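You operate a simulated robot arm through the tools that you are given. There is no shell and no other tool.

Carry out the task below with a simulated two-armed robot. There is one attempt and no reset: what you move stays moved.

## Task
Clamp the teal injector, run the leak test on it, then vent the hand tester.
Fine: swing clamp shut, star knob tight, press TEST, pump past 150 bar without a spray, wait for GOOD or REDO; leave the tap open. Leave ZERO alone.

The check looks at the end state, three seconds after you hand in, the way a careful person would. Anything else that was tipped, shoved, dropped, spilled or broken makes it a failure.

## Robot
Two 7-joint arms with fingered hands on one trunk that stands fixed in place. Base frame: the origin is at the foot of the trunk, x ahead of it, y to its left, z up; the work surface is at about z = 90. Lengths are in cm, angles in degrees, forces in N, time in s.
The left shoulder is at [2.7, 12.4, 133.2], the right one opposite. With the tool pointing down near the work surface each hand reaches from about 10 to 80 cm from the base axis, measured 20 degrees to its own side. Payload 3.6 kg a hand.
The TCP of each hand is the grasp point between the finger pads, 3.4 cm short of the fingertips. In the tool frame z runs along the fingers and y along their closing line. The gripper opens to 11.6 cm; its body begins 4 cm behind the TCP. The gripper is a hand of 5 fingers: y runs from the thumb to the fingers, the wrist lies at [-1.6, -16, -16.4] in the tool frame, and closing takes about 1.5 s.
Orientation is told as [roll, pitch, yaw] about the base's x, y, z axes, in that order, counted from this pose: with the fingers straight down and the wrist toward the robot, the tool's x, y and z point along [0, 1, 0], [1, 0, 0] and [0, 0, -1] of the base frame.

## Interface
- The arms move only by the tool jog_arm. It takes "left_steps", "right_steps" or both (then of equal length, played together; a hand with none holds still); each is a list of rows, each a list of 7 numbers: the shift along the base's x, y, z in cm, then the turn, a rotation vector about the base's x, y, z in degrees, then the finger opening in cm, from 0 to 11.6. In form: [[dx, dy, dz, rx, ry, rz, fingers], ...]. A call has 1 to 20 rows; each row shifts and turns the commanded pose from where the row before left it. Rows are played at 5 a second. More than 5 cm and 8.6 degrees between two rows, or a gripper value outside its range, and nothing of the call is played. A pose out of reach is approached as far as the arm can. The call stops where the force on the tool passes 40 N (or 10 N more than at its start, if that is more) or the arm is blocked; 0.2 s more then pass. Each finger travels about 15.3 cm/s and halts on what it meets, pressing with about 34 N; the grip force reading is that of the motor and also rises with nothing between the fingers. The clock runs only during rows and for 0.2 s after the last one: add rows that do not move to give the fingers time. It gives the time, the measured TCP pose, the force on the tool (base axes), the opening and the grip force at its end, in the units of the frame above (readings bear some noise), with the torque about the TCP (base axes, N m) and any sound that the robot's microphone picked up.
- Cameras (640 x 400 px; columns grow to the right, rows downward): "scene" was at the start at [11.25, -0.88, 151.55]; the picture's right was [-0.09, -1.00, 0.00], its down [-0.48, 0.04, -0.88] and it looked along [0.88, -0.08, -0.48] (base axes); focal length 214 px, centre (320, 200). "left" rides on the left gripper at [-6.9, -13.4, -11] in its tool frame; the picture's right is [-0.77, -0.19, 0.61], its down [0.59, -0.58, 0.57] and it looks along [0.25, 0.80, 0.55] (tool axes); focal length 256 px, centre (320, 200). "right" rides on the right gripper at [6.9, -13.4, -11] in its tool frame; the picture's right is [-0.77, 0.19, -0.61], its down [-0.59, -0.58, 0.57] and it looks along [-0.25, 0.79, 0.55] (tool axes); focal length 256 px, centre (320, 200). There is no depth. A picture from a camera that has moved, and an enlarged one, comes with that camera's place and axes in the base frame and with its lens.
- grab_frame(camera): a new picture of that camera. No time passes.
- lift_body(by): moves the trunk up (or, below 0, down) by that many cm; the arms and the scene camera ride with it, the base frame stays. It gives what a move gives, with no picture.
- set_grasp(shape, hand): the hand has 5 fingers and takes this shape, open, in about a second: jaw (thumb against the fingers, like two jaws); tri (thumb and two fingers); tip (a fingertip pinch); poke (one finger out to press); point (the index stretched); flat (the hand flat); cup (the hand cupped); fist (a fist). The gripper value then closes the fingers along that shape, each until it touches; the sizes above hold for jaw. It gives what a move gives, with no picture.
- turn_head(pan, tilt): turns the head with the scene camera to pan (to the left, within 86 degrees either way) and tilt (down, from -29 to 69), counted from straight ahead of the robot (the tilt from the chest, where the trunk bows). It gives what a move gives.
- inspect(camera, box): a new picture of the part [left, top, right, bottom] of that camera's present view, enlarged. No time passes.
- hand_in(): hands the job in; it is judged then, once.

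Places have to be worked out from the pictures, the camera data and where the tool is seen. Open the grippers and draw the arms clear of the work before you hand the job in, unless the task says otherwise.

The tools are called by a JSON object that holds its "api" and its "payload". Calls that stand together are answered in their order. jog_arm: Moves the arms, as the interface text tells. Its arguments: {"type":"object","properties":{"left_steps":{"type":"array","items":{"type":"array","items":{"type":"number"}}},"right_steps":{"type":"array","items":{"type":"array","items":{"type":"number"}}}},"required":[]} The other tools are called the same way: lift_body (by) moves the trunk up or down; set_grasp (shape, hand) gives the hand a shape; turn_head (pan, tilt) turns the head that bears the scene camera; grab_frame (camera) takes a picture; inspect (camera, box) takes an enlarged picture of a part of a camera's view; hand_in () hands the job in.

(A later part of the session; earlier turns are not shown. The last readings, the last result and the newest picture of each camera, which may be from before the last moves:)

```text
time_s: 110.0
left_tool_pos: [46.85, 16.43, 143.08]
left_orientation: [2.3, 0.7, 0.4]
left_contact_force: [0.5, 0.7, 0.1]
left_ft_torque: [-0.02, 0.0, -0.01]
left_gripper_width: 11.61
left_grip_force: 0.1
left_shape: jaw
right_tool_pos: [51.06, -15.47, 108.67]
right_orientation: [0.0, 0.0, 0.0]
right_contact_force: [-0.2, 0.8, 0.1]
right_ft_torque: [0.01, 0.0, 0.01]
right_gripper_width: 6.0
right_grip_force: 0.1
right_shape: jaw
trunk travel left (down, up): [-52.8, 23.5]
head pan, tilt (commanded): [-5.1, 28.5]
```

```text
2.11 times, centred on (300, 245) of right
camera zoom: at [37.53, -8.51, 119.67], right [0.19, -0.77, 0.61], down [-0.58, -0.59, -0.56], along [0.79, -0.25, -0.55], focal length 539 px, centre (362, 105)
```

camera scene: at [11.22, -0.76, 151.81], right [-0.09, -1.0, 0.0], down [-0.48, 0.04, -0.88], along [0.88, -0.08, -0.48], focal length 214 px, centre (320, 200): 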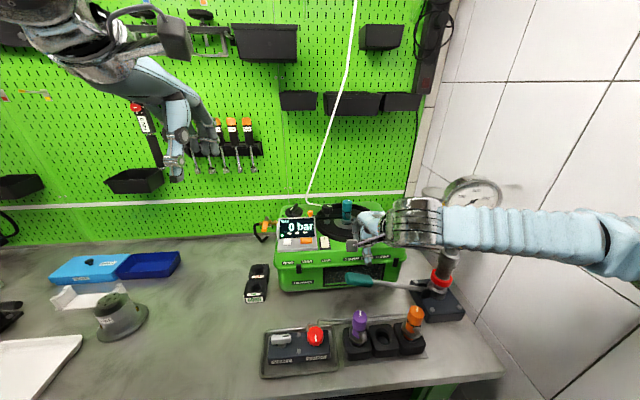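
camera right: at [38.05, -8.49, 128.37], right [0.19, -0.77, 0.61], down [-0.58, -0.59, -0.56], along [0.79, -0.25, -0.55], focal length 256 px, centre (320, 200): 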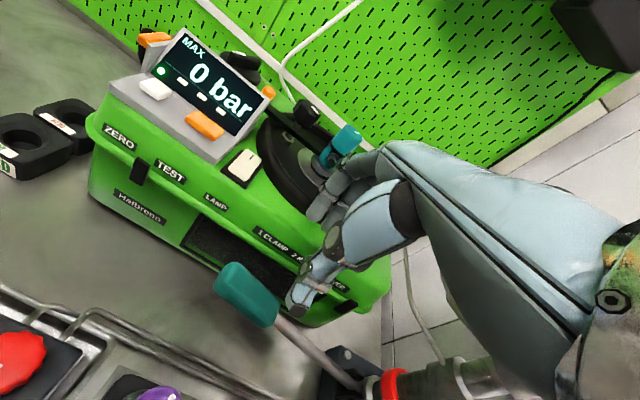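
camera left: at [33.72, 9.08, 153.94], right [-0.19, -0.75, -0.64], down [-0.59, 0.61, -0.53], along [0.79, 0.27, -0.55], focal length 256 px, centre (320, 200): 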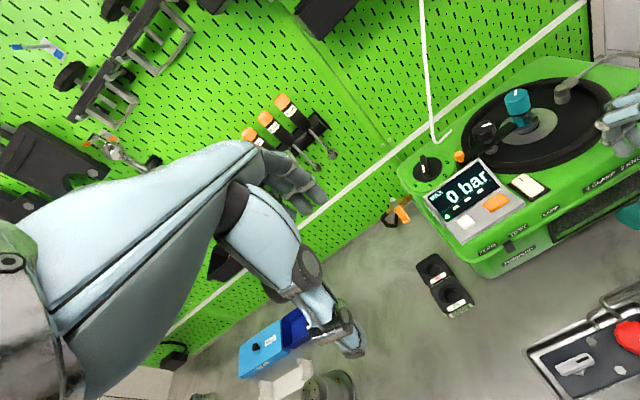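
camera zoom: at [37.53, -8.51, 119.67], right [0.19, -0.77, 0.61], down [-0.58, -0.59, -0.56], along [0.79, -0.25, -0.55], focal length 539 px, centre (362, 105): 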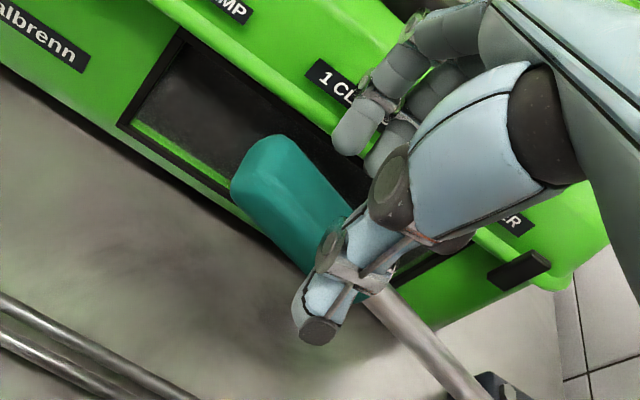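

Forces are zero and the fingers straddle the handle in front of the label face. I'll shift slightly +y and lower the last 4.6 cm gently, then close.

{"api": "jog_arm", "payload": {"right_steps": [[0, 0.3, -1, 0, 0, 0, 6], [0, 0.3, -1, 0, 0, 0, 6], [0, 0.2, -1, 0, 0, 0, 6], [0, 0, -1, 0, 0, 0, 6], [0, 0, -0.6, 0, 0, 0, 6], [0, 0, 0, 0, 0, 0, 6]]}}

{"api": "inspect", "payload": {"camera": "scene", "box": [320, 200, 460, 310]}}

{"api": "inspect", "payload": {"camera": "right", "box": [180, 150, 420, 340]}}

```text
time_s: 111.4
left_tool_pos: [47.07, 16.58, 143.12]
left_orientation: [2.2, 0.7, 0.4]
left_contact_force: [0.2, 0.1, 0.2]
left_ft_torque: [-0.01, 0.05, -0.04]
left_gripper_width: 11.61
left_grip_force: 0.1
left_shape: jaw
right_tool_pos: [51.13, -14.41, 104.07]
right_orientation: [0.0, 0.1, 0.0]
right_contact_force: [1.9, 2.5, 1.4]
right_ft_torque: [0.02, -0.11, 0.08]
right_gripper_width: 6.09
right_grip_force: 0.1
right_shape: jaw
trunk travel left (down, up): [-52.8, 23.5]
head pan, tilt (commanded): [-5.1, 28.5]
```

```text
3.64 times, centred on (390, 255) of scene
camera zoom: at [11.25, -0.71, 151.8], right [-0.09, -1.0, 0.0], down [-0.48, 0.04, -0.88], along [0.88, -0.08, -0.48], focal length 780 px, centre (66, 0)
```

zoom: 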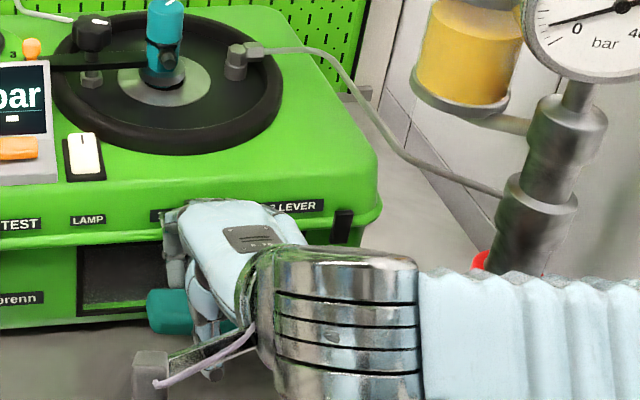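

```text
2.11 times, centred on (300, 245) of right
camera zoom: at [37.51, -7.65, 115.07], right [0.19, -0.77, 0.61], down [-0.58, -0.59, -0.56], along [0.79, -0.25, -0.55], focal length 539 px, centre (362, 105)
```

zoom: 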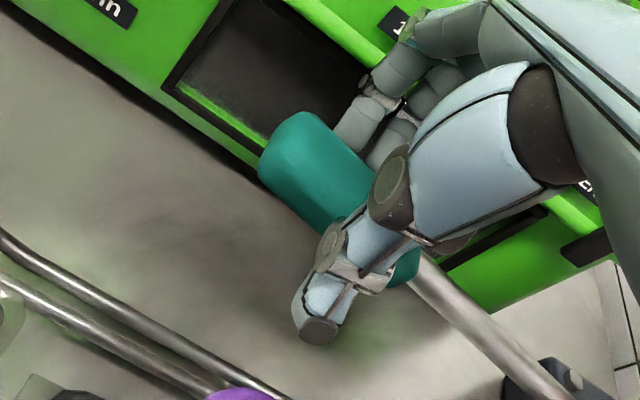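

Light contact only. The handle sits between thumb and fingers, so I'll close the jaw on it.

{"api": "jog_arm", "payload": {"right_steps": [[0, 0, 0, 0, 0, 0, 4], [0, 0, 0, 0, 0, 0, 2], [0, 0, 0, 0, 0, 0, 1.5], [0, 0, 0, 0, 0, 0, 1.5], [0, 0, 0, 0, 0, 0, 1.5]]}}

{"api": "inspect", "payload": {"camera": "scene", "box": [320, 200, 460, 310]}}

{"api": "inspect", "payload": {"camera": "right", "box": [180, 150, 420, 340]}}

```text
time_s: 112.6
left_tool_pos: [47.02, 16.57, 143.03]
left_orientation: [2.3, 0.7, 0.3]
left_contact_force: [-0.3, 0.5, 0.5]
left_ft_torque: [-0.04, 0.01, 0.03]
left_gripper_width: 11.61
left_grip_force: 0.0
left_shape: jaw
right_tool_pos: [50.97, -14.63, 104.09]
right_orientation: [-0.1, 0.2, -0.1]
right_contact_force: [0.8, -0.8, 1.2]
right_ft_torque: [-0.07, -0.04, 0.01]
right_gripper_width: 4.59
right_grip_force: 0.0
right_shape: jaw
trunk travel left (down, up): [-52.8, 23.5]
head pan, tilt (commanded): [-5.1, 28.5]
```

```text
3.64 times, centred on (390, 255) of scene
camera zoom: at [11.2, -0.78, 151.8], right [-0.09, -1.0, 0.0], down [-0.48, 0.04, -0.88], along [0.88, -0.08, -0.48], focal length 780 px, centre (66, 0)
```

zoom: 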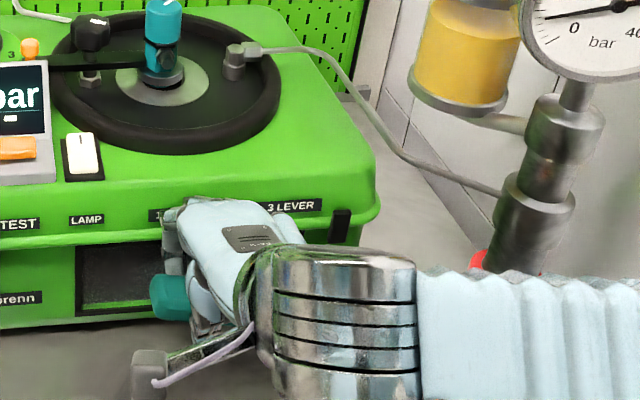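

```text
2.11 times, centred on (300, 245) of right
camera zoom: at [37.52, -7.7, 115.05], right [0.19, -0.77, 0.61], down [-0.58, -0.59, -0.56], along [0.79, -0.25, -0.55], focal length 539 px, centre (362, 105)
```

zoom: 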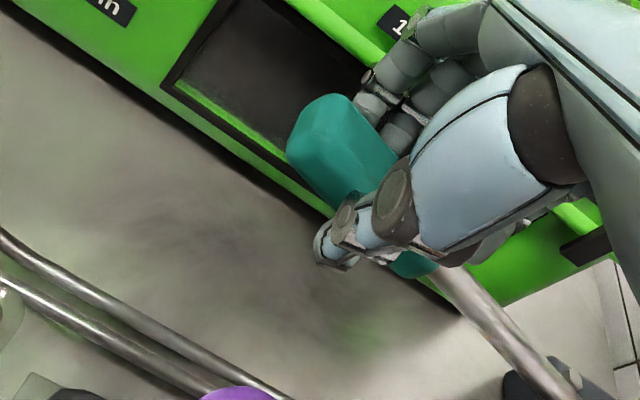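

The handle rose a little as the fingers closed, and the gauge needle seems to have moved. I'll read the gauge and display.

{"api": "inspect", "payload": {"camera": "scene", "box": [430, 165, 510, 225]}}

{"api": "inspect", "payload": {"camera": "scene", "box": [272, 210, 336, 250]}}

```text
6.67 times, centred on (470, 195) of scene
camera zoom: at [11.2, -0.78, 151.8], right [-0.09, -1.0, 0.0], down [-0.48, 0.04, -0.88], along [0.88, -0.08, -0.48], focal length 1430 px, centre (-680, 233)
```

zoom: 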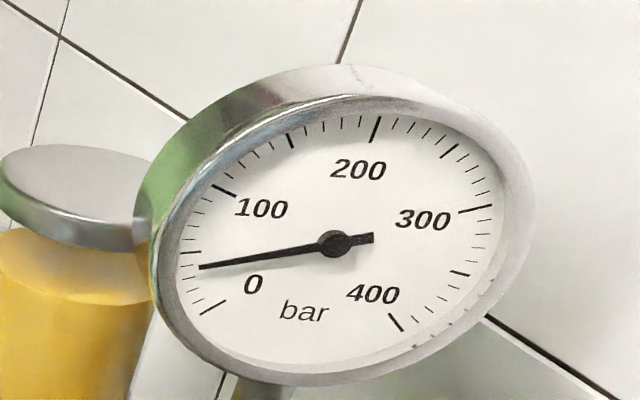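

```text
10.00 times, centred on (304, 230) of scene
camera zoom: at [11.2, -0.78, 151.8], right [-0.09, -1.0, 0.0], down [-0.48, 0.04, -0.88], along [0.88, -0.08, -0.48], focal length 2145 px, centre (480, -100)
```

zoom: 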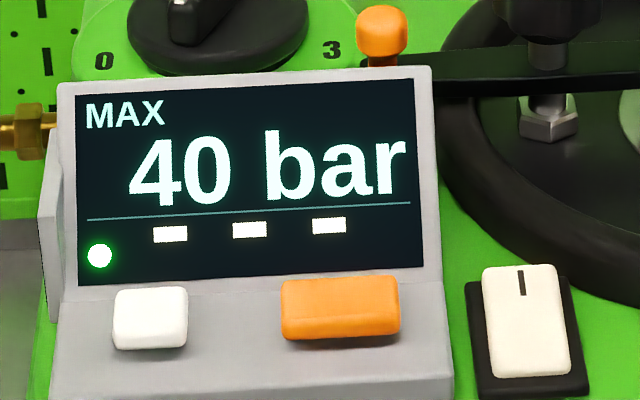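

The display reads MAX 40 bar, so the vent is closed and the pump works. Before pumping on I must press TEST, so I'll put the left hand in point and bring it above the TEST button while the right hand keeps the lever.

{"api": "set_grasp", "payload": {"shape": "point", "hand": "left"}}

{"api": "jog_arm", "payload": {"left_steps": [[1.2, -2.6, -1.5, 0, 0, 0, 10.79], [1.2, -2.6, -2, 0, 0, 0, 10.79], [1.2, -2.6, -2, 0, 0, 0, 10.79], [1.2, -2.6, -2, 0, 0, 0, 10.79], [1.2, -2.6, -2, 0, 0, 0, 10.79], [1.0, -2.6, -2, -1, 0, 0, 10.79], [0.6, -0.4, -2, -1, 4, 0, 10.79], [0.3, 0, -2, 0, 4, 0, 10.79], [0.2, 0, -2, 0, 4, 0, 10.79], [0, 0, -1.5, 0, 4.3, 0, 10.79], [0, 0, 0, 0, 0, 0, 10.79]]}}

{"api": "grab_frame", "payload": {"camera": "left"}}

{"api": "grab_frame", "payload": {"camera": "scene"}}

```text
time_s: 113.5
left_tool_pos: [46.97, 16.56, 143.11]
left_orientation: [2.3, 0.7, 0.3]
left_contact_force: [0.5, -0.6, 0.2]
left_ft_torque: [0.0, -0.01, -0.02]
left_gripper_width: 10.78
left_grip_force: 0.0
left_shape: point
right_tool_pos: [51.06, -14.58, 104.01]
right_orientation: [0.0, 0.0, 0.0]
right_contact_force: [0.7, 0.0, 0.5]
right_ft_torque: [-0.03, -0.05, 0.05]
right_gripper_width: 4.56
right_grip_force: 0.1
right_shape: jaw
trunk travel left (down, up): [-52.8, 23.5]
head pan, tilt (commanded): [-5.1, 28.5]
```

```text
time_s: 115.9
left_tool_pos: [55.13, 0.44, 124.07]
left_orientation: [0.4, 17.0, 0.3]
left_contact_force: [0.6, 0.2, 0.1]
left_ft_torque: [-0.03, 0.0, 0.01]
left_gripper_width: 10.8
left_grip_force: 0.0
left_shape: point
right_tool_pos: [50.96, -14.65, 104.12]
right_orientation: [0.1, 0.1, 0.0]
right_contact_force: [1.0, -0.7, 0.7]
right_ft_torque: [-0.05, -0.05, 0.04]
right_gripper_width: 3.99
right_grip_force: 0.1
right_shape: jaw
trunk travel left (down, up): [-52.8, 23.5]
head pan, tilt (commanded): [-5.1, 28.5]
```

```text
taken
camera left: at [45.48, -6.54, 138.37], right [-0.36, -0.77, -0.53], down [-0.72, 0.59, -0.37], along [0.6, 0.25, -0.76], focal length 256 px, centre (320, 200)
```

left: 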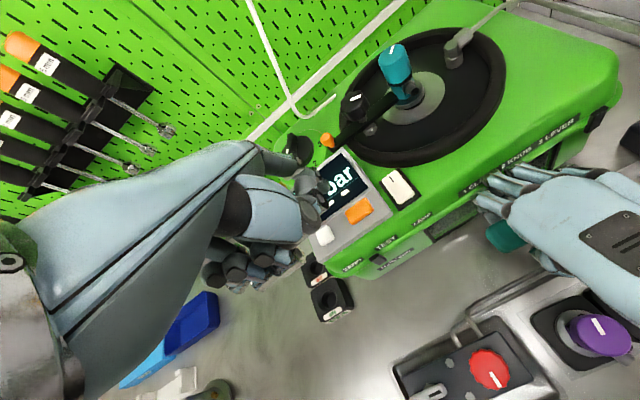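

```text
taken
camera scene: at [11.23, -0.77, 151.81], right [-0.09, -1.0, 0.0], down [-0.48, 0.04, -0.88], along [0.88, -0.08, -0.48], focal length 214 px, centre (320, 200)
```

scene: 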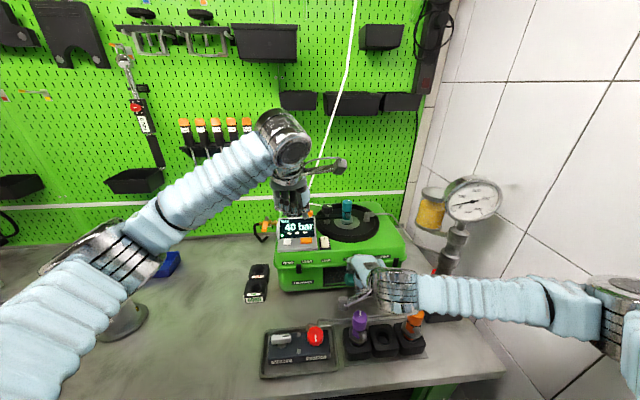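

I have a good view now. I'll zoom on the left fingertip and the TEST button.

{"api": "inspect", "payload": {"camera": "left", "box": [260, 130, 400, 270]}}

{"api": "inspect", "payload": {"camera": "scene", "box": [255, 160, 355, 250]}}

{"api": "inspect", "payload": {"camera": "left", "box": [440, 140, 640, 290]}}

```text
2.86 times, centred on (330, 200) of left
camera zoom: at [45.48, -6.54, 138.37], right [-0.36, -0.77, -0.53], down [-0.72, 0.59, -0.37], along [0.6, 0.25, -0.76], focal length 731 px, centre (291, 200)
```

zoom: 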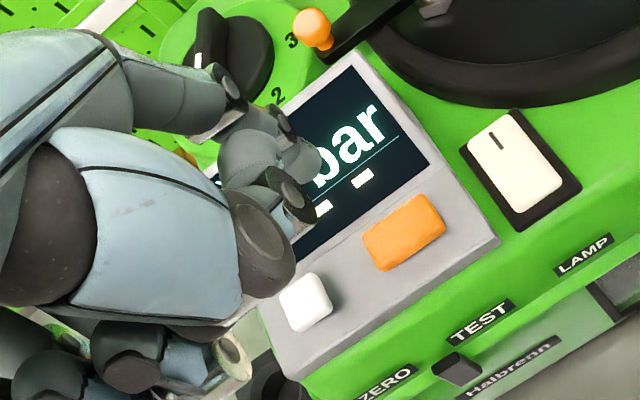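

```text
4.44 times, centred on (305, 205) of scene
camera zoom: at [11.23, -0.77, 151.81], right [-0.09, -1.0, 0.0], down [-0.48, 0.04, -0.88], along [0.88, -0.08, -0.48], focal length 953 px, centre (387, 178)
```

zoom: 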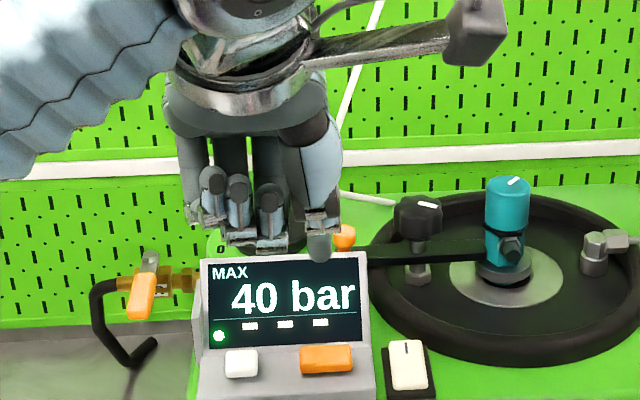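

```text
2.67 times, centred on (540, 215) of left
camera zoom: at [45.48, -6.54, 138.37], right [-0.36, -0.77, -0.53], down [-0.72, 0.59, -0.37], along [0.6, 0.25, -0.76], focal length 683 px, centre (-267, 160)
```

zoom: 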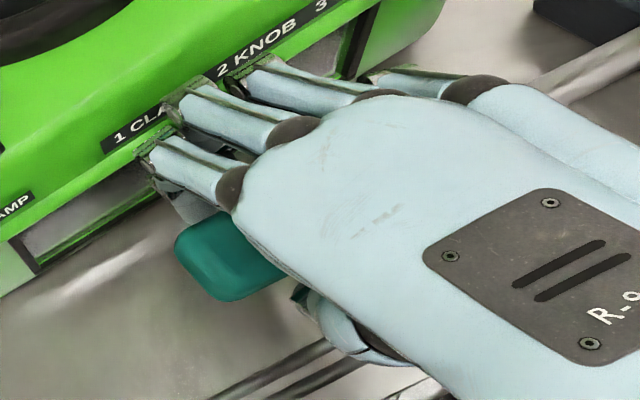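

The left fingertip is at [61.75, -1.1, 118.9], almost right above TEST at [61.95, -1.35, 111]. I'll come down to about 1 cm above it and check.

{"api": "jog_arm", "payload": {"left_steps": [[0.1, -0.15, -1.5, 0, 0, 0, 10.79], [0.05, -0.1, -1.5, 0, 0, 0, 10.79], [0, 0, -1.5, 0, 0, 0, 10.79], [0, 0, -1.3, 0, 0, 0, 10.79], [0, 0, -0.8, 0, 0, 0, 10.79], [0, 0, 0, 0, 0, 0, 10.79]]}}

{"api": "inspect", "payload": {"camera": "left", "box": [260, 120, 400, 260]}}

{"api": "inspect", "payload": {"camera": "scene", "box": [265, 190, 345, 252]}}

```text
time_s: 117.3
left_tool_pos: [55.2, 0.24, 117.41]
left_orientation: [0.4, 17.0, 0.3]
left_contact_force: [0.5, 0.0, -0.1]
left_ft_torque: [0.02, 0.01, 0.03]
left_gripper_width: 10.79
left_grip_force: 0.1
left_shape: point
right_tool_pos: [50.92, -14.61, 104.04]
right_orientation: [-0.1, 0.1, 0.0]
right_contact_force: [0.7, -0.5, -0.8]
right_ft_torque: [-0.01, -0.06, 0.03]
right_gripper_width: 4.09
right_grip_force: 0.0
right_shape: jaw
trunk travel left (down, up): [-52.8, 23.5]
head pan, tilt (commanded): [-5.1, 28.5]
```

```text
2.86 times, centred on (330, 190) of left
camera zoom: at [45.64, -6.82, 131.79], right [-0.36, -0.77, -0.53], down [-0.72, 0.59, -0.37], along [0.6, 0.25, -0.76], focal length 731 px, centre (291, 229)
```

zoom: 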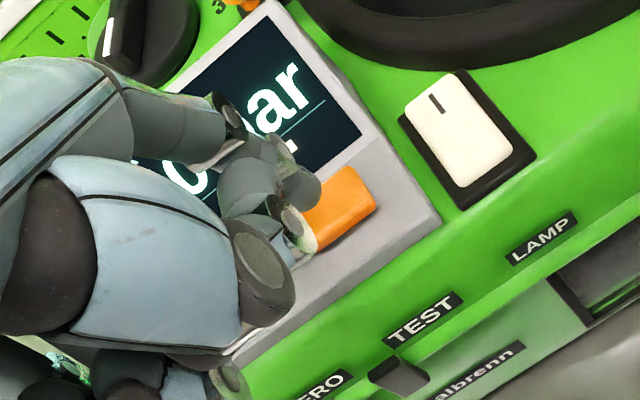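

```text
6.45 times, centred on (305, 221) of scene
camera zoom: at [11.23, -0.79, 151.8], right [-0.09, -1.0, 0.0], down [-0.48, 0.04, -0.88], along [0.88, -0.08, -0.48], focal length 1384 px, centre (417, 64)
```

zoom: 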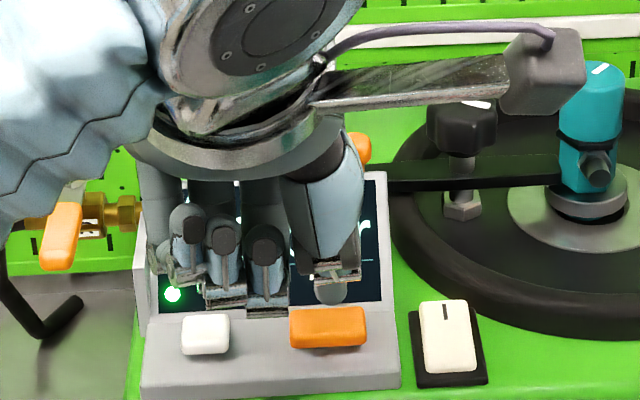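

The tip is about 1 cm above the TEST button, slightly toward its rear. I'll shift 0.3 cm back and go down 0.9 cm.

{"api": "jog_arm", "payload": {"left_steps": [[-0.3, 0.05, 0, 0, 0, 0, 10.79], [0, 0, -0.3, 0, 0, 0, 10.79], [0, 0, -0.3, 0, 0, 0, 10.79], [0, 0, -0.3, 0, 0, 0, 10.79]]}}

{"api": "inspect", "payload": {"camera": "scene", "box": [265, 200, 345, 252]}}

{"api": "inspect", "payload": {"camera": "left", "box": [260, 120, 400, 260]}}

```text
time_s: 118.3
left_tool_pos: [54.97, 0.31, 116.62]
left_orientation: [0.3, 16.9, 0.3]
left_contact_force: [0.5, 0.4, 0.4]
left_ft_torque: [0.02, 0.01, -0.01]
left_gripper_width: 10.81
left_grip_force: 0.0
left_shape: point
right_tool_pos: [50.96, -14.65, 103.96]
right_orientation: [0.0, -0.1, 0.0]
right_contact_force: [0.1, -0.8, 0.4]
right_ft_torque: [-0.02, -0.02, 0.03]
right_gripper_width: 4.11
right_grip_force: 0.1
right_shape: jaw
trunk travel left (down, up): [-52.8, 23.5]
head pan, tilt (commanded): [-5.1, 28.5]
```

```text
7.69 times, centred on (305, 226) of scene
camera zoom: at [11.23, -0.79, 151.8], right [-0.09, -1.0, 0.0], down [-0.48, 0.04, -0.88], along [0.88, -0.08, -0.48], focal length 1650 px, centre (435, 0)
```

zoom: 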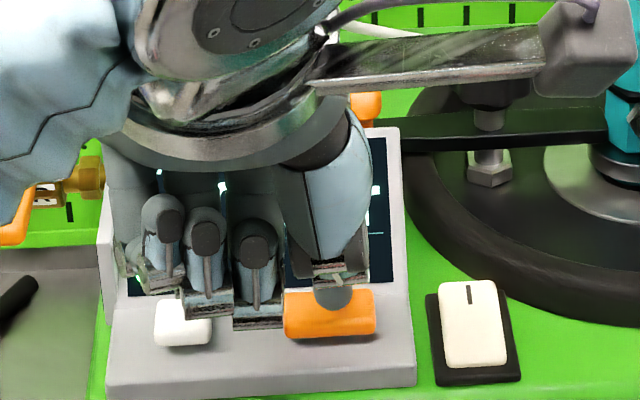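

```text
2.86 times, centred on (330, 190) of left
camera zoom: at [45.32, -6.79, 130.94], right [-0.36, -0.77, -0.53], down [-0.72, 0.59, -0.37], along [0.6, 0.25, -0.76], focal length 731 px, centre (291, 229)
```

zoom: 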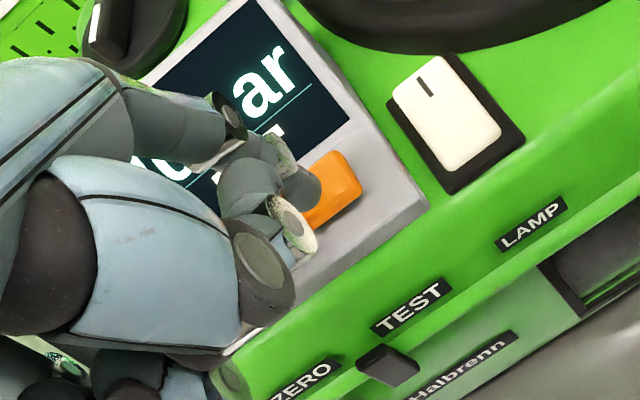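

The fingertip is just over TEST. I'll press down in small steps and watch the force and the display.

{"api": "jog_arm", "payload": {"left_steps": [[0, 0, -0.25, 0, 0, 0, 10.79], [0, 0, -0.25, 0, 0, 0, 10.79], [0, 0, 0, 0, 0, 0, 10.79]]}}

{"api": "inspect", "payload": {"camera": "scene", "box": [265, 200, 345, 252]}}

{"api": "inspect", "payload": {"camera": "left", "box": [260, 120, 400, 260]}}

```text
time_s: 119.1
left_tool_pos: [54.94, 0.24, 116.06]
left_orientation: [0.4, 17.1, 0.3]
left_contact_force: [-0.3, 0.2, 0.2]
left_ft_torque: [-0.01, -0.01, 0.01]
left_gripper_width: 10.78
left_grip_force: 0.1
left_shape: point
right_tool_pos: [51.01, -14.61, 103.99]
right_orientation: [0.0, 0.0, 0.0]
right_contact_force: [0.1, -0.2, -0.2]
right_ft_torque: [-0.05, -0.01, 0.03]
right_gripper_width: 4.09
right_grip_force: 0.0
right_shape: jaw
trunk travel left (down, up): [-52.8, 23.5]
head pan, tilt (commanded): [-5.1, 28.5]
```

```text
7.69 times, centred on (305, 226) of scene
camera zoom: at [11.23, -0.78, 151.8], right [-0.09, -1.0, 0.0], down [-0.48, 0.04, -0.88], along [0.88, -0.08, -0.48], focal length 1650 px, centre (435, 0)
```

zoom: 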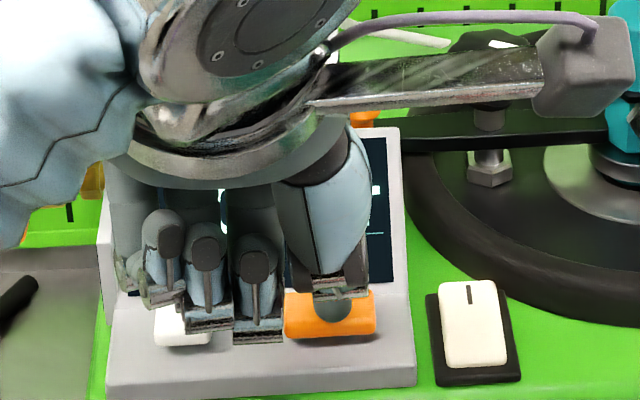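

```text
2.86 times, centred on (330, 190) of left
camera zoom: at [45.32, -6.77, 130.37], right [-0.36, -0.77, -0.53], down [-0.72, 0.59, -0.37], along [0.6, 0.25, -0.76], focal length 731 px, centre (291, 229)
```

zoom: 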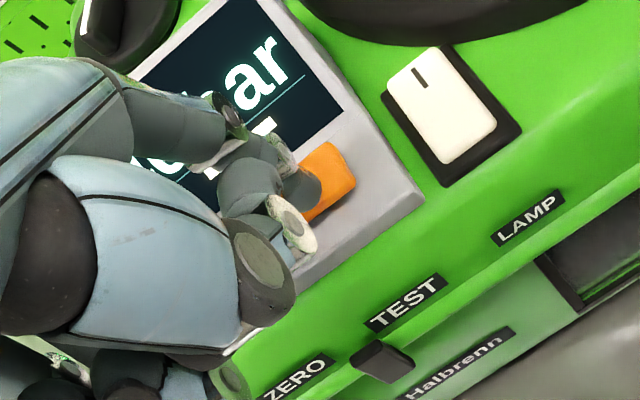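

No contact yet, and the other fingers stay nearly 3 cm above ZERO. I'll continue down in small steps.

{"api": "jog_arm", "payload": {"left_steps": [[0, 0, -0.2, 0, 0, 0, 10.79], [0, 0, -0.2, 0, 0, 0, 10.79], [0, 0, 0, 0, 0, 0, 10.79]]}}

{"api": "inspect", "payload": {"camera": "left", "box": [260, 120, 400, 260]}}

```text
time_s: 119.9
left_tool_pos: [54.85, 0.25, 115.61]
left_orientation: [0.5, 17.0, 0.3]
left_contact_force: [0.4, 0.0, 0.8]
left_ft_torque: [0.0, -0.04, 0.01]
left_gripper_width: 10.81
left_grip_force: 0.0
left_shape: point
right_tool_pos: [51.14, -14.65, 104.03]
right_orientation: [0.0, 0.0, 0.1]
right_contact_force: [1.1, -0.8, 0.7]
right_ft_torque: [-0.04, 0.0, 0.03]
right_gripper_width: 4.57
right_grip_force: 0.0
right_shape: jaw
trunk travel left (down, up): [-52.8, 23.5]
head pan, tilt (commanded): [-5.1, 28.5]
```

```text
2.86 times, centred on (330, 190) of left
camera zoom: at [45.32, -6.79, 130.02], right [-0.35, -0.77, -0.53], down [-0.72, 0.59, -0.37], along [0.6, 0.25, -0.76], focal length 731 px, centre (291, 229)
```

zoom: 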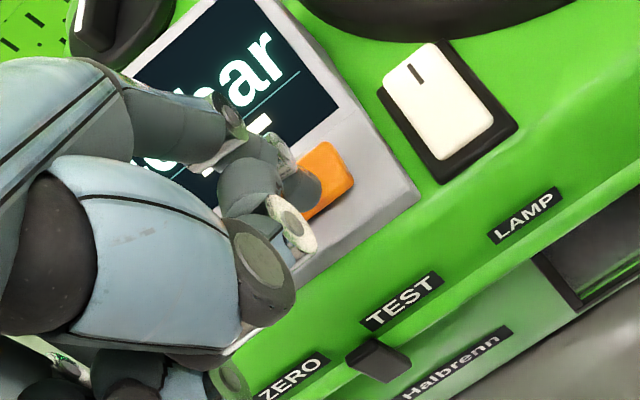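

Still only about 1 N. I'll press a little further.

{"api": "jog_arm", "payload": {"left_steps": [[0, 0, -0.2, 0, 0, 0, 10.79], [0, 0, -0.2, 0, 0, 0, 10.79], [0, 0, 0, 0, 0, 0, 10.79]]}}

{"api": "inspect", "payload": {"camera": "left", "box": [260, 120, 400, 260]}}

{"api": "inspect", "payload": {"camera": "scene", "box": [265, 200, 345, 252]}}

```text
time_s: 120.7
left_tool_pos: [54.94, 0.18, 115.28]
left_orientation: [0.3, 17.1, 0.3]
left_contact_force: [-0.9, 0.3, 4.0]
left_ft_torque: [-0.07, -0.22, 0.02]
left_gripper_width: 0.0
left_grip_force: 0.0
left_shape: point
right_tool_pos: [50.93, -14.61, 104.12]
right_orientation: [0.0, 0.0, 0.0]
right_contact_force: [0.6, 0.0, 0.8]
right_ft_torque: [-0.04, -0.02, 0.05]
right_gripper_width: 4.55
right_grip_force: 0.1
right_shape: jaw
trunk travel left (down, up): [-52.8, 23.5]
head pan, tilt (commanded): [-5.1, 28.5]
heard: click
```

```text
2.86 times, centred on (330, 190) of left
camera zoom: at [45.28, -6.77, 129.63], right [-0.35, -0.77, -0.53], down [-0.72, 0.59, -0.37], along [0.6, 0.25, -0.76], focal length 731 px, centre (291, 229)
```

zoom: 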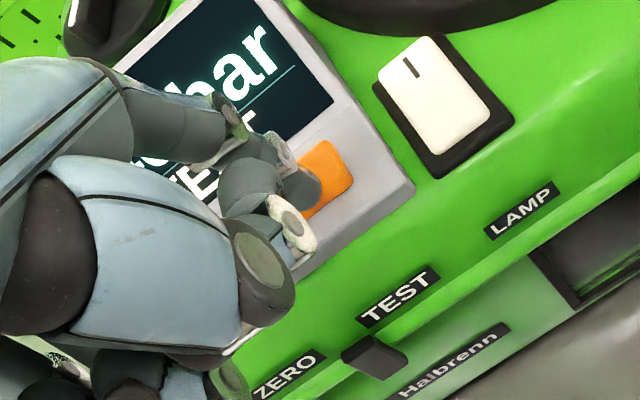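

```text
7.69 times, centred on (305, 226) of scene
camera zoom: at [11.19, -0.79, 151.81], right [-0.09, -1.0, 0.0], down [-0.48, 0.04, -0.88], along [0.88, -0.08, -0.48], focal length 1650 px, centre (435, 0)
```

zoom: 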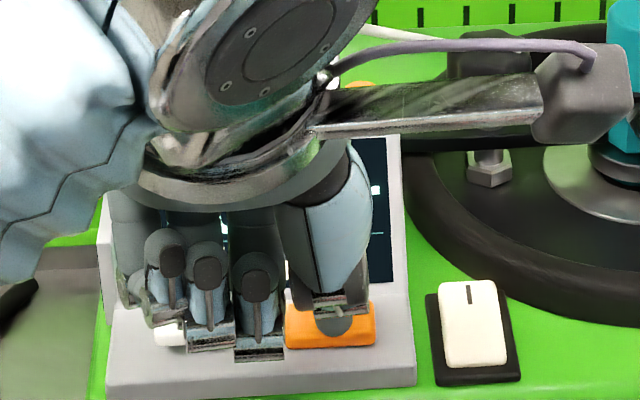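

A click, and the display text changed to something starting "TE". I'll lift the left finger straight up and back so I can read the display.

{"api": "jog_arm", "payload": {"left_steps": [[0, 0, 0.6, 0, 0, 0, 10.79], [0, 0, 1.2, 0, 0, 0, 10.79], [-0.5, 0.3, 1.8, 0, 0, 0, 10.79], [-1, 0.8, 1.8, 0, 0, 0, 10.79], [-1.2, 1.5, 1.5, 0, 0, 0, 10.79], [-1.2, 2, 1.5, 0, 0, 0, 10.79], [-1, 2, 1, 0, 0, 0, 10.79]]}}

{"api": "inspect", "payload": {"camera": "scene", "box": [265, 200, 345, 252]}}

{"api": "inspect", "payload": {"camera": "scene", "box": [430, 165, 510, 225]}}

{"api": "grab_frame", "payload": {"camera": "left"}}

```text
time_s: 122.3
left_tool_pos: [49.94, 6.88, 124.65]
left_orientation: [0.2, 17.1, 0.2]
left_contact_force: [-0.5, 0.1, 0.6]
left_ft_torque: [-0.01, -0.01, 0.01]
left_gripper_width: 0.0
left_grip_force: 0.1
left_shape: point
right_tool_pos: [50.9, -14.61, 104.06]
right_orientation: [0.0, 0.0, 0.0]
right_contact_force: [0.0, -0.2, 0.6]
right_ft_torque: [-0.05, 0.0, -0.04]
right_gripper_width: 4.59
right_grip_force: 0.1
right_shape: jaw
trunk travel left (down, up): [-52.8, 23.5]
head pan, tilt (commanded): [-5.1, 28.5]
```

```text
7.69 times, centred on (305, 226) of scene
camera zoom: at [11.2, -0.7, 151.81], right [-0.09, -1.0, 0.0], down [-0.48, 0.04, -0.88], along [0.88, -0.08, -0.48], focal length 1650 px, centre (435, 0)
```

zoom: 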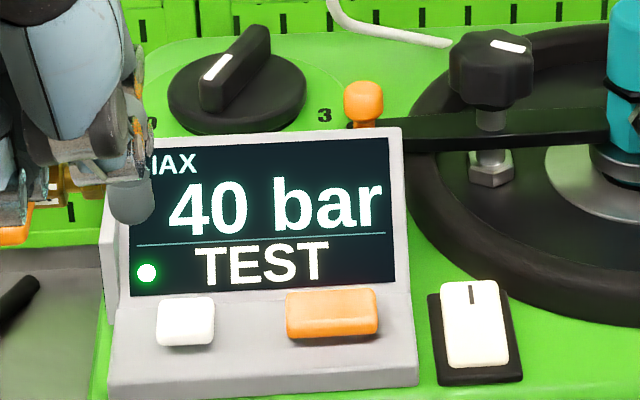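

```text
6.67 times, centred on (470, 195) of scene
camera zoom: at [11.2, -0.7, 151.81], right [-0.09, -1.0, 0.0], down [-0.48, 0.04, -0.88], along [0.88, -0.08, -0.48], focal length 1430 px, centre (-680, 233)
```

zoom: 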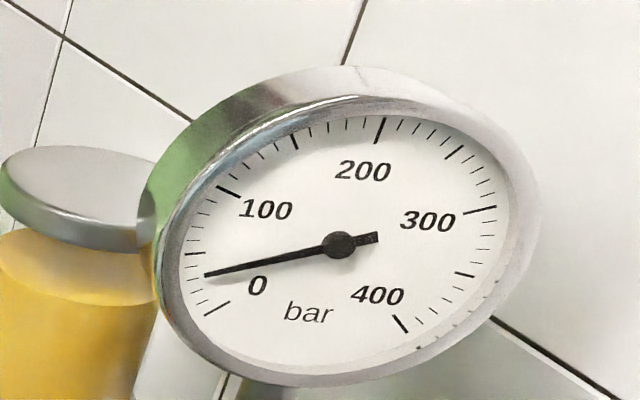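

```text
taken
camera left: at [40.34, -0.08, 139.03], right [-0.36, -0.77, -0.53], down [-0.72, 0.59, -0.37], along [0.6, 0.25, -0.76], focal length 256 px, centre (320, 200)
```

left: 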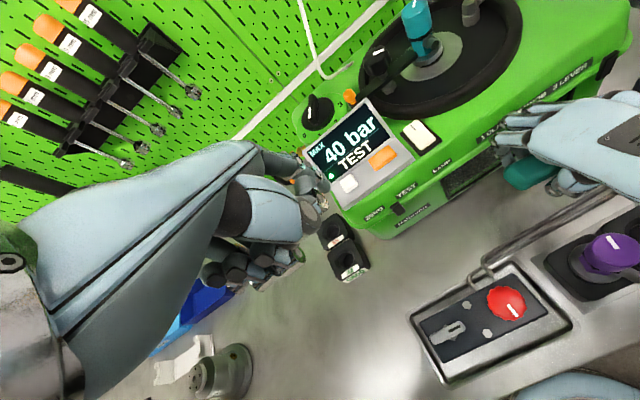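

The display shows 40 bar and TEST, so it is armed. I'll move the lever down in a small step and read the pressure response.

{"api": "jog_arm", "payload": {"right_steps": [[0, 0.05, -0.5, -1.4, 0, 0, 1.5], [0, 0.05, -0.5, -1.4, 0, 0, 1.5], [0, 0, 0, 0, 0, 0, 1.5]]}}

{"api": "inspect", "payload": {"camera": "scene", "box": [265, 200, 345, 252]}}

{"api": "inspect", "payload": {"camera": "left", "box": [440, 80, 640, 230]}}

```text
time_s: 123.1
left_tool_pos: [49.86, 7.0, 124.7]
left_orientation: [0.3, 17.0, 0.3]
left_contact_force: [-0.8, -0.8, 0.5]
left_ft_torque: [-0.01, -0.03, -0.01]
left_gripper_width: 0.0
left_grip_force: 0.0
left_shape: point
right_tool_pos: [50.93, -14.55, 103.03]
right_orientation: [-2.7, 0.0, -0.1]
right_contact_force: [1.4, 0.0, 1.4]
right_ft_torque: [-0.02, 0.02, 0.05]
right_gripper_width: 4.02
right_grip_force: 0.1
right_shape: jaw
trunk travel left (down, up): [-52.8, 23.5]
head pan, tilt (commanded): [-5.1, 28.5]
```

```text
7.69 times, centred on (305, 226) of scene
camera zoom: at [11.22, -0.75, 151.8], right [-0.09, -1.0, 0.0], down [-0.48, 0.04, -0.88], along [0.88, -0.08, -0.48], focal length 1650 px, centre (435, 0)
```

zoom: 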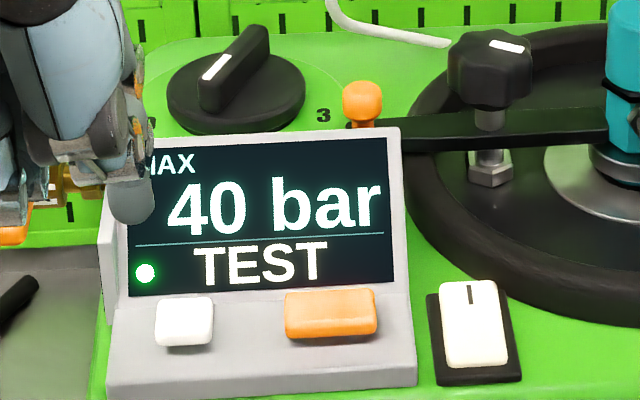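

```text
2.67 times, centred on (540, 155) of left
camera zoom: at [40.4, -0.14, 139.0], right [-0.36, -0.77, -0.53], down [-0.72, 0.59, -0.37], along [0.6, 0.25, -0.76], focal length 683 px, centre (-267, 320)
```

zoom: 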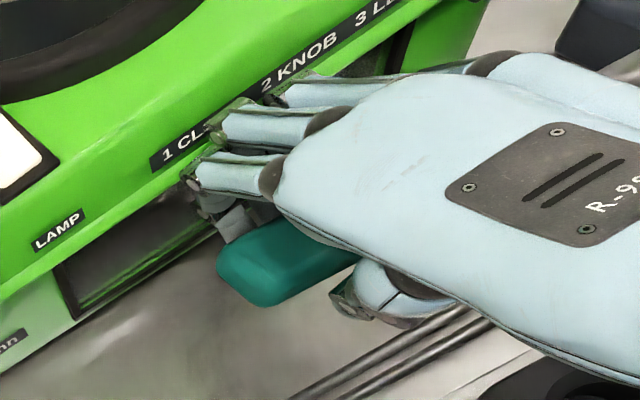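

No change yet, so the hand is taking up slack. I'll continue down another 2 cm.

{"api": "jog_arm", "payload": {"right_steps": [[0, 0.05, -0.5, -1.4, 0, 0, 1.5], [0, 0.05, -0.5, -1.4, 0, 0, 1.5], [0, 0.05, -0.5, -1.4, 0, 0, 1.5], [0, 0.05, -0.5, -1.4, 0, 0, 1.5], [0, 0, 0, 0, 0, 0, 1.5]]}}

{"api": "inspect", "payload": {"camera": "scene", "box": [265, 200, 345, 252]}}

{"api": "inspect", "payload": {"camera": "left", "box": [440, 80, 640, 230]}}

```text
time_s: 124.3
left_tool_pos: [49.9, 6.9, 124.67]
left_orientation: [0.5, 17.1, 0.3]
left_contact_force: [0.1, 0.4, -0.1]
left_ft_torque: [0.02, -0.01, 0.02]
left_gripper_width: 0.0
left_grip_force: 0.0
left_shape: point
right_tool_pos: [51.0, -14.33, 101.02]
right_orientation: [-8.5, 0.0, 0.0]
right_contact_force: [1.2, 1.3, 2.8]
right_ft_torque: [-0.01, 0.01, 0.05]
right_gripper_width: 4.57
right_grip_force: 0.0
right_shape: jaw
trunk travel left (down, up): [-52.8, 23.5]
head pan, tilt (commanded): [-5.1, 28.5]
```

```text
7.69 times, centred on (305, 226) of scene
camera zoom: at [11.23, -0.75, 151.8], right [-0.09, -1.0, 0.0], down [-0.48, 0.04, -0.88], along [0.88, -0.08, -0.48], focal length 1650 px, centre (435, 0)
```

zoom: 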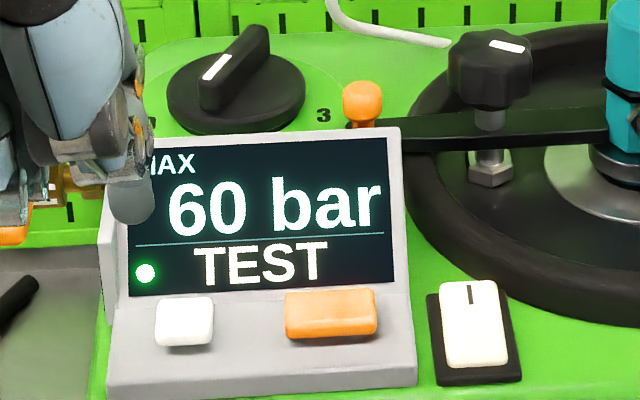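

```text
2.67 times, centred on (540, 155) of left
camera zoom: at [40.4, -0.14, 138.99], right [-0.36, -0.77, -0.53], down [-0.72, 0.59, -0.37], along [0.6, 0.25, -0.76], focal length 683 px, centre (-267, 320)
```

zoom: 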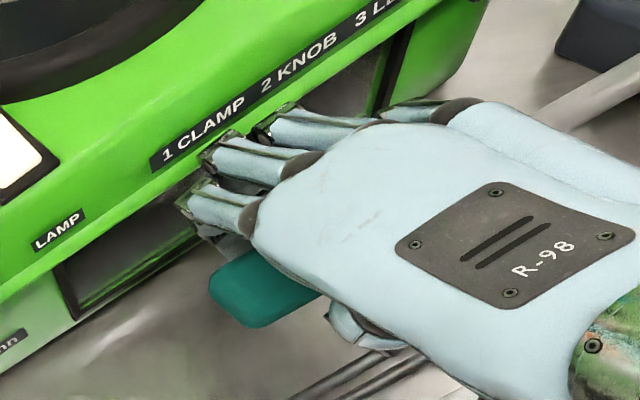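

Now 60 bar, so roughly 10–20 bar per cm. I'll continue down 3 cm.

{"api": "jog_arm", "payload": {"right_steps": [[0, 0.02, -0.5, -1.4, 0, 0, 1.5], [0, 0.02, -0.5, -1.4, 0, 0, 1.5], [0, 0, -0.5, -1.4, 0, 0, 1.5], [0, 0, -0.5, -1.4, 0, 0, 1.5], [0, 0, -0.5, -1.4, 0, 0, 1.5], [0, 0, -0.5, -1.4, 0, 0, 1.5], [0, 0, 0, 0, 0, 0, 1.5]]}}

{"api": "inspect", "payload": {"camera": "scene", "box": [265, 200, 345, 252]}}

{"api": "inspect", "payload": {"camera": "left", "box": [440, 80, 640, 230]}}

```text
time_s: 125.9
left_tool_pos: [49.96, 6.83, 124.62]
left_orientation: [0.3, 17.0, 0.3]
left_contact_force: [0.8, -0.2, 0.4]
left_ft_torque: [-0.01, -0.02, 0.0]
left_gripper_width: 0.0
left_grip_force: 0.1
left_shape: point
right_tool_pos: [50.95, -14.2, 97.96]
right_orientation: [-16.8, 0.0, -0.2]
right_contact_force: [0.8, 0.7, 1.5]
right_ft_torque: [-0.06, 0.01, 0.08]
right_gripper_width: 4.59
right_grip_force: 0.0
right_shape: jaw
trunk travel left (down, up): [-52.8, 23.5]
head pan, tilt (commanded): [-5.1, 28.5]
```

```text
7.69 times, centred on (305, 226) of scene
camera zoom: at [11.22, -0.73, 151.8], right [-0.09, -1.0, 0.0], down [-0.48, 0.04, -0.88], along [0.88, -0.08, -0.48], focal length 1650 px, centre (435, 0)
```

zoom: 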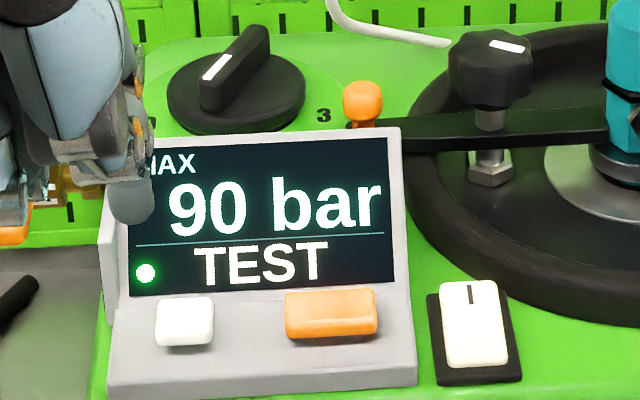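

```text
2.67 times, centred on (540, 155) of left
camera zoom: at [40.39, -0.12, 139.0], right [-0.36, -0.77, -0.53], down [-0.72, 0.59, -0.37], along [0.6, 0.25, -0.76], focal length 683 px, centre (-267, 320)
```

zoom: 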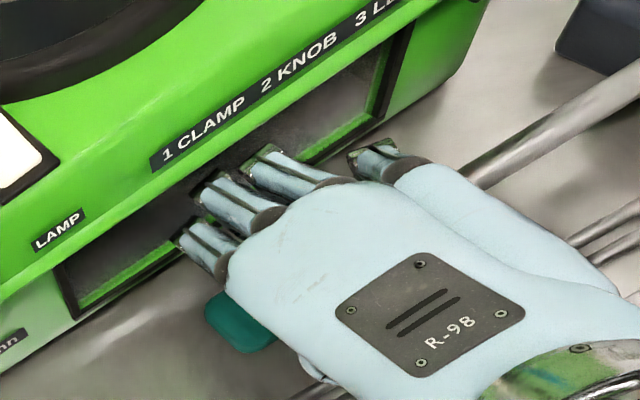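

90 bar at a steady 10 bar per cm. I'll take the stroke 1.5 cm lower, then lift the lever for a second stroke.

{"api": "jog_arm", "payload": {"right_steps": [[0, 0, -0.5, -1, 0, 0, 1.5], [0, 0, -0.5, -1, 0, 0, 1.5], [0, 0, -0.5, -1, 0, 0, 1.5], [0, 0, 0, 0, 0, 0, 1.5]]}}

{"api": "inspect", "payload": {"camera": "scene", "box": [265, 200, 345, 252]}}

{"api": "inspect", "payload": {"camera": "left", "box": [440, 80, 640, 230]}}

{"api": "inspect", "payload": {"camera": "scene", "box": [320, 220, 470, 330]}}

```text
time_s: 126.9
left_tool_pos: [49.73, 7.02, 124.72]
left_orientation: [0.5, 17.0, 0.3]
left_contact_force: [-0.4, 0.6, 0.0]
left_ft_torque: [-0.04, -0.01, -0.04]
left_gripper_width: 0.0
left_grip_force: 0.0
left_shape: point
right_tool_pos: [51.03, -14.14, 97.09]
right_orientation: [-19.9, -0.7, -0.1]
right_contact_force: [6.6, 2.5, 35.9]
right_ft_torque: [-1.47, 0.02, 0.23]
right_gripper_width: 4.59
right_grip_force: 0.2
right_shape: jaw
trunk travel left (down, up): [-52.8, 23.5]
head pan, tilt (commanded): [-5.1, 28.5]
```

```text
7.69 times, centred on (305, 226) of scene
camera zoom: at [11.0, -0.58, 151.85], right [-0.09, -1.0, 0.0], down [-0.47, 0.04, -0.88], along [0.88, -0.08, -0.48], focal length 1650 px, centre (435, 0)
```

zoom: 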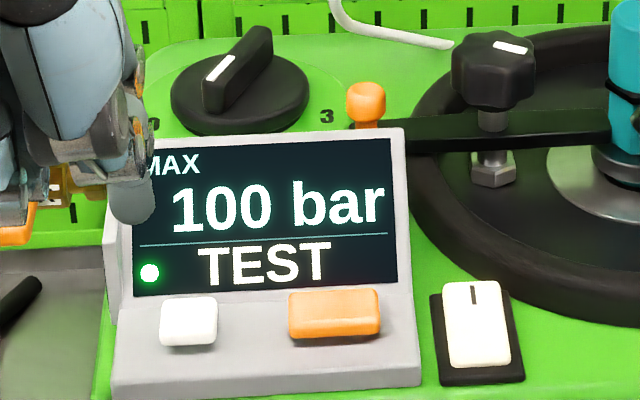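

```text
2.67 times, centred on (540, 155) of left
camera zoom: at [40.18, 0.02, 139.09], right [-0.35, -0.77, -0.53], down [-0.72, 0.59, -0.37], along [0.6, 0.25, -0.76], focal length 683 px, centre (-267, 320)
```

zoom: 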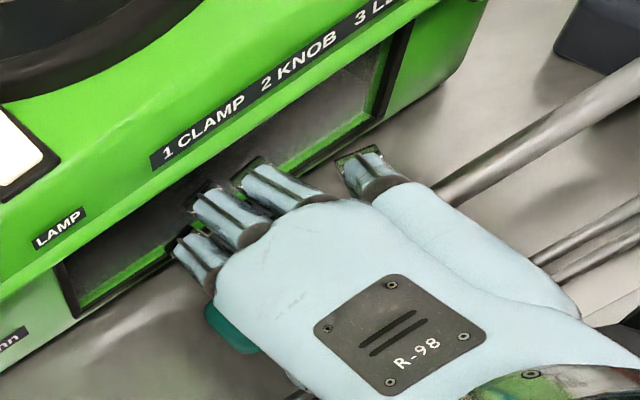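

```text
3.64 times, centred on (395, 275) of scene
camera zoom: at [11.0, -0.58, 151.85], right [-0.09, -1.0, 0.0], down [-0.47, 0.04, -0.88], along [0.88, -0.08, -0.48], focal length 780 px, centre (47, -73)
```

zoom: 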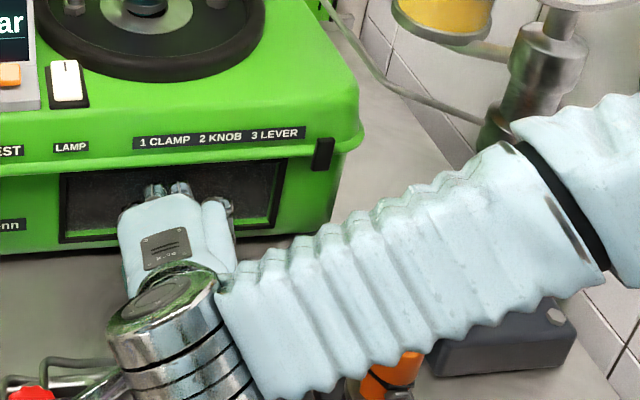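

36 N means the lever is at its bottom stop, at 100 bar. The forearm is passing near the orange injector in its rack, so I'll check that before lifting.

{"api": "inspect", "payload": {"camera": "scene", "box": [330, 280, 470, 380]}}

{"api": "grab_frame", "payload": {"camera": "left"}}

{"api": "grab_frame", "payload": {"camera": "right"}}

```text
4.00 times, centred on (400, 330) of scene
camera zoom: at [11.0, -0.58, 151.85], right [-0.09, -1.0, 0.0], down [-0.47, 0.04, -0.88], along [0.88, -0.08, -0.48], focal length 858 px, centre (0, -320)
```

zoom: 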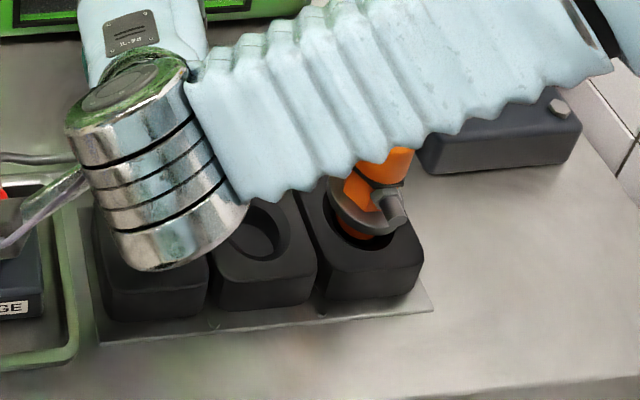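

```text
taken
camera left: at [40.18, 0.02, 139.09], right [-0.35, -0.77, -0.53], down [-0.72, 0.59, -0.37], along [0.6, 0.25, -0.76], focal length 256 px, centre (320, 200)
```

left: 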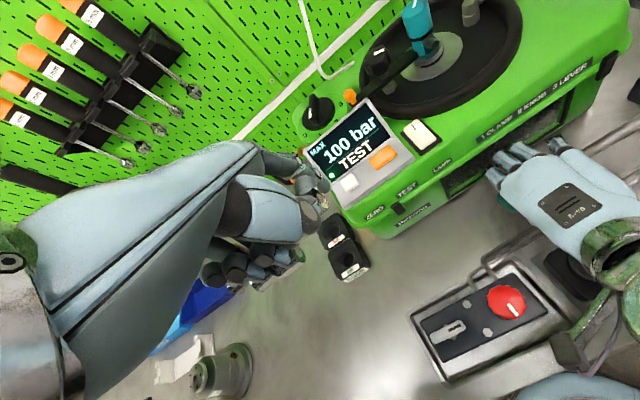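

```text
taken
camera right: at [37.49, -3.82, 104.89], right [0.18, -0.51, 0.84], down [-0.57, -0.75, -0.34], along [0.8, -0.42, -0.43], focal length 256 px, centre (320, 200)
```

right: 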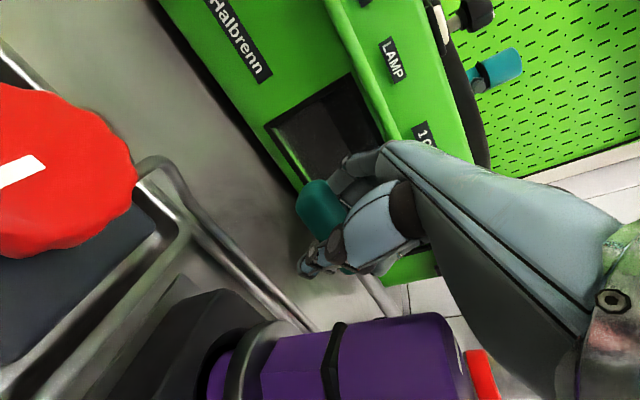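

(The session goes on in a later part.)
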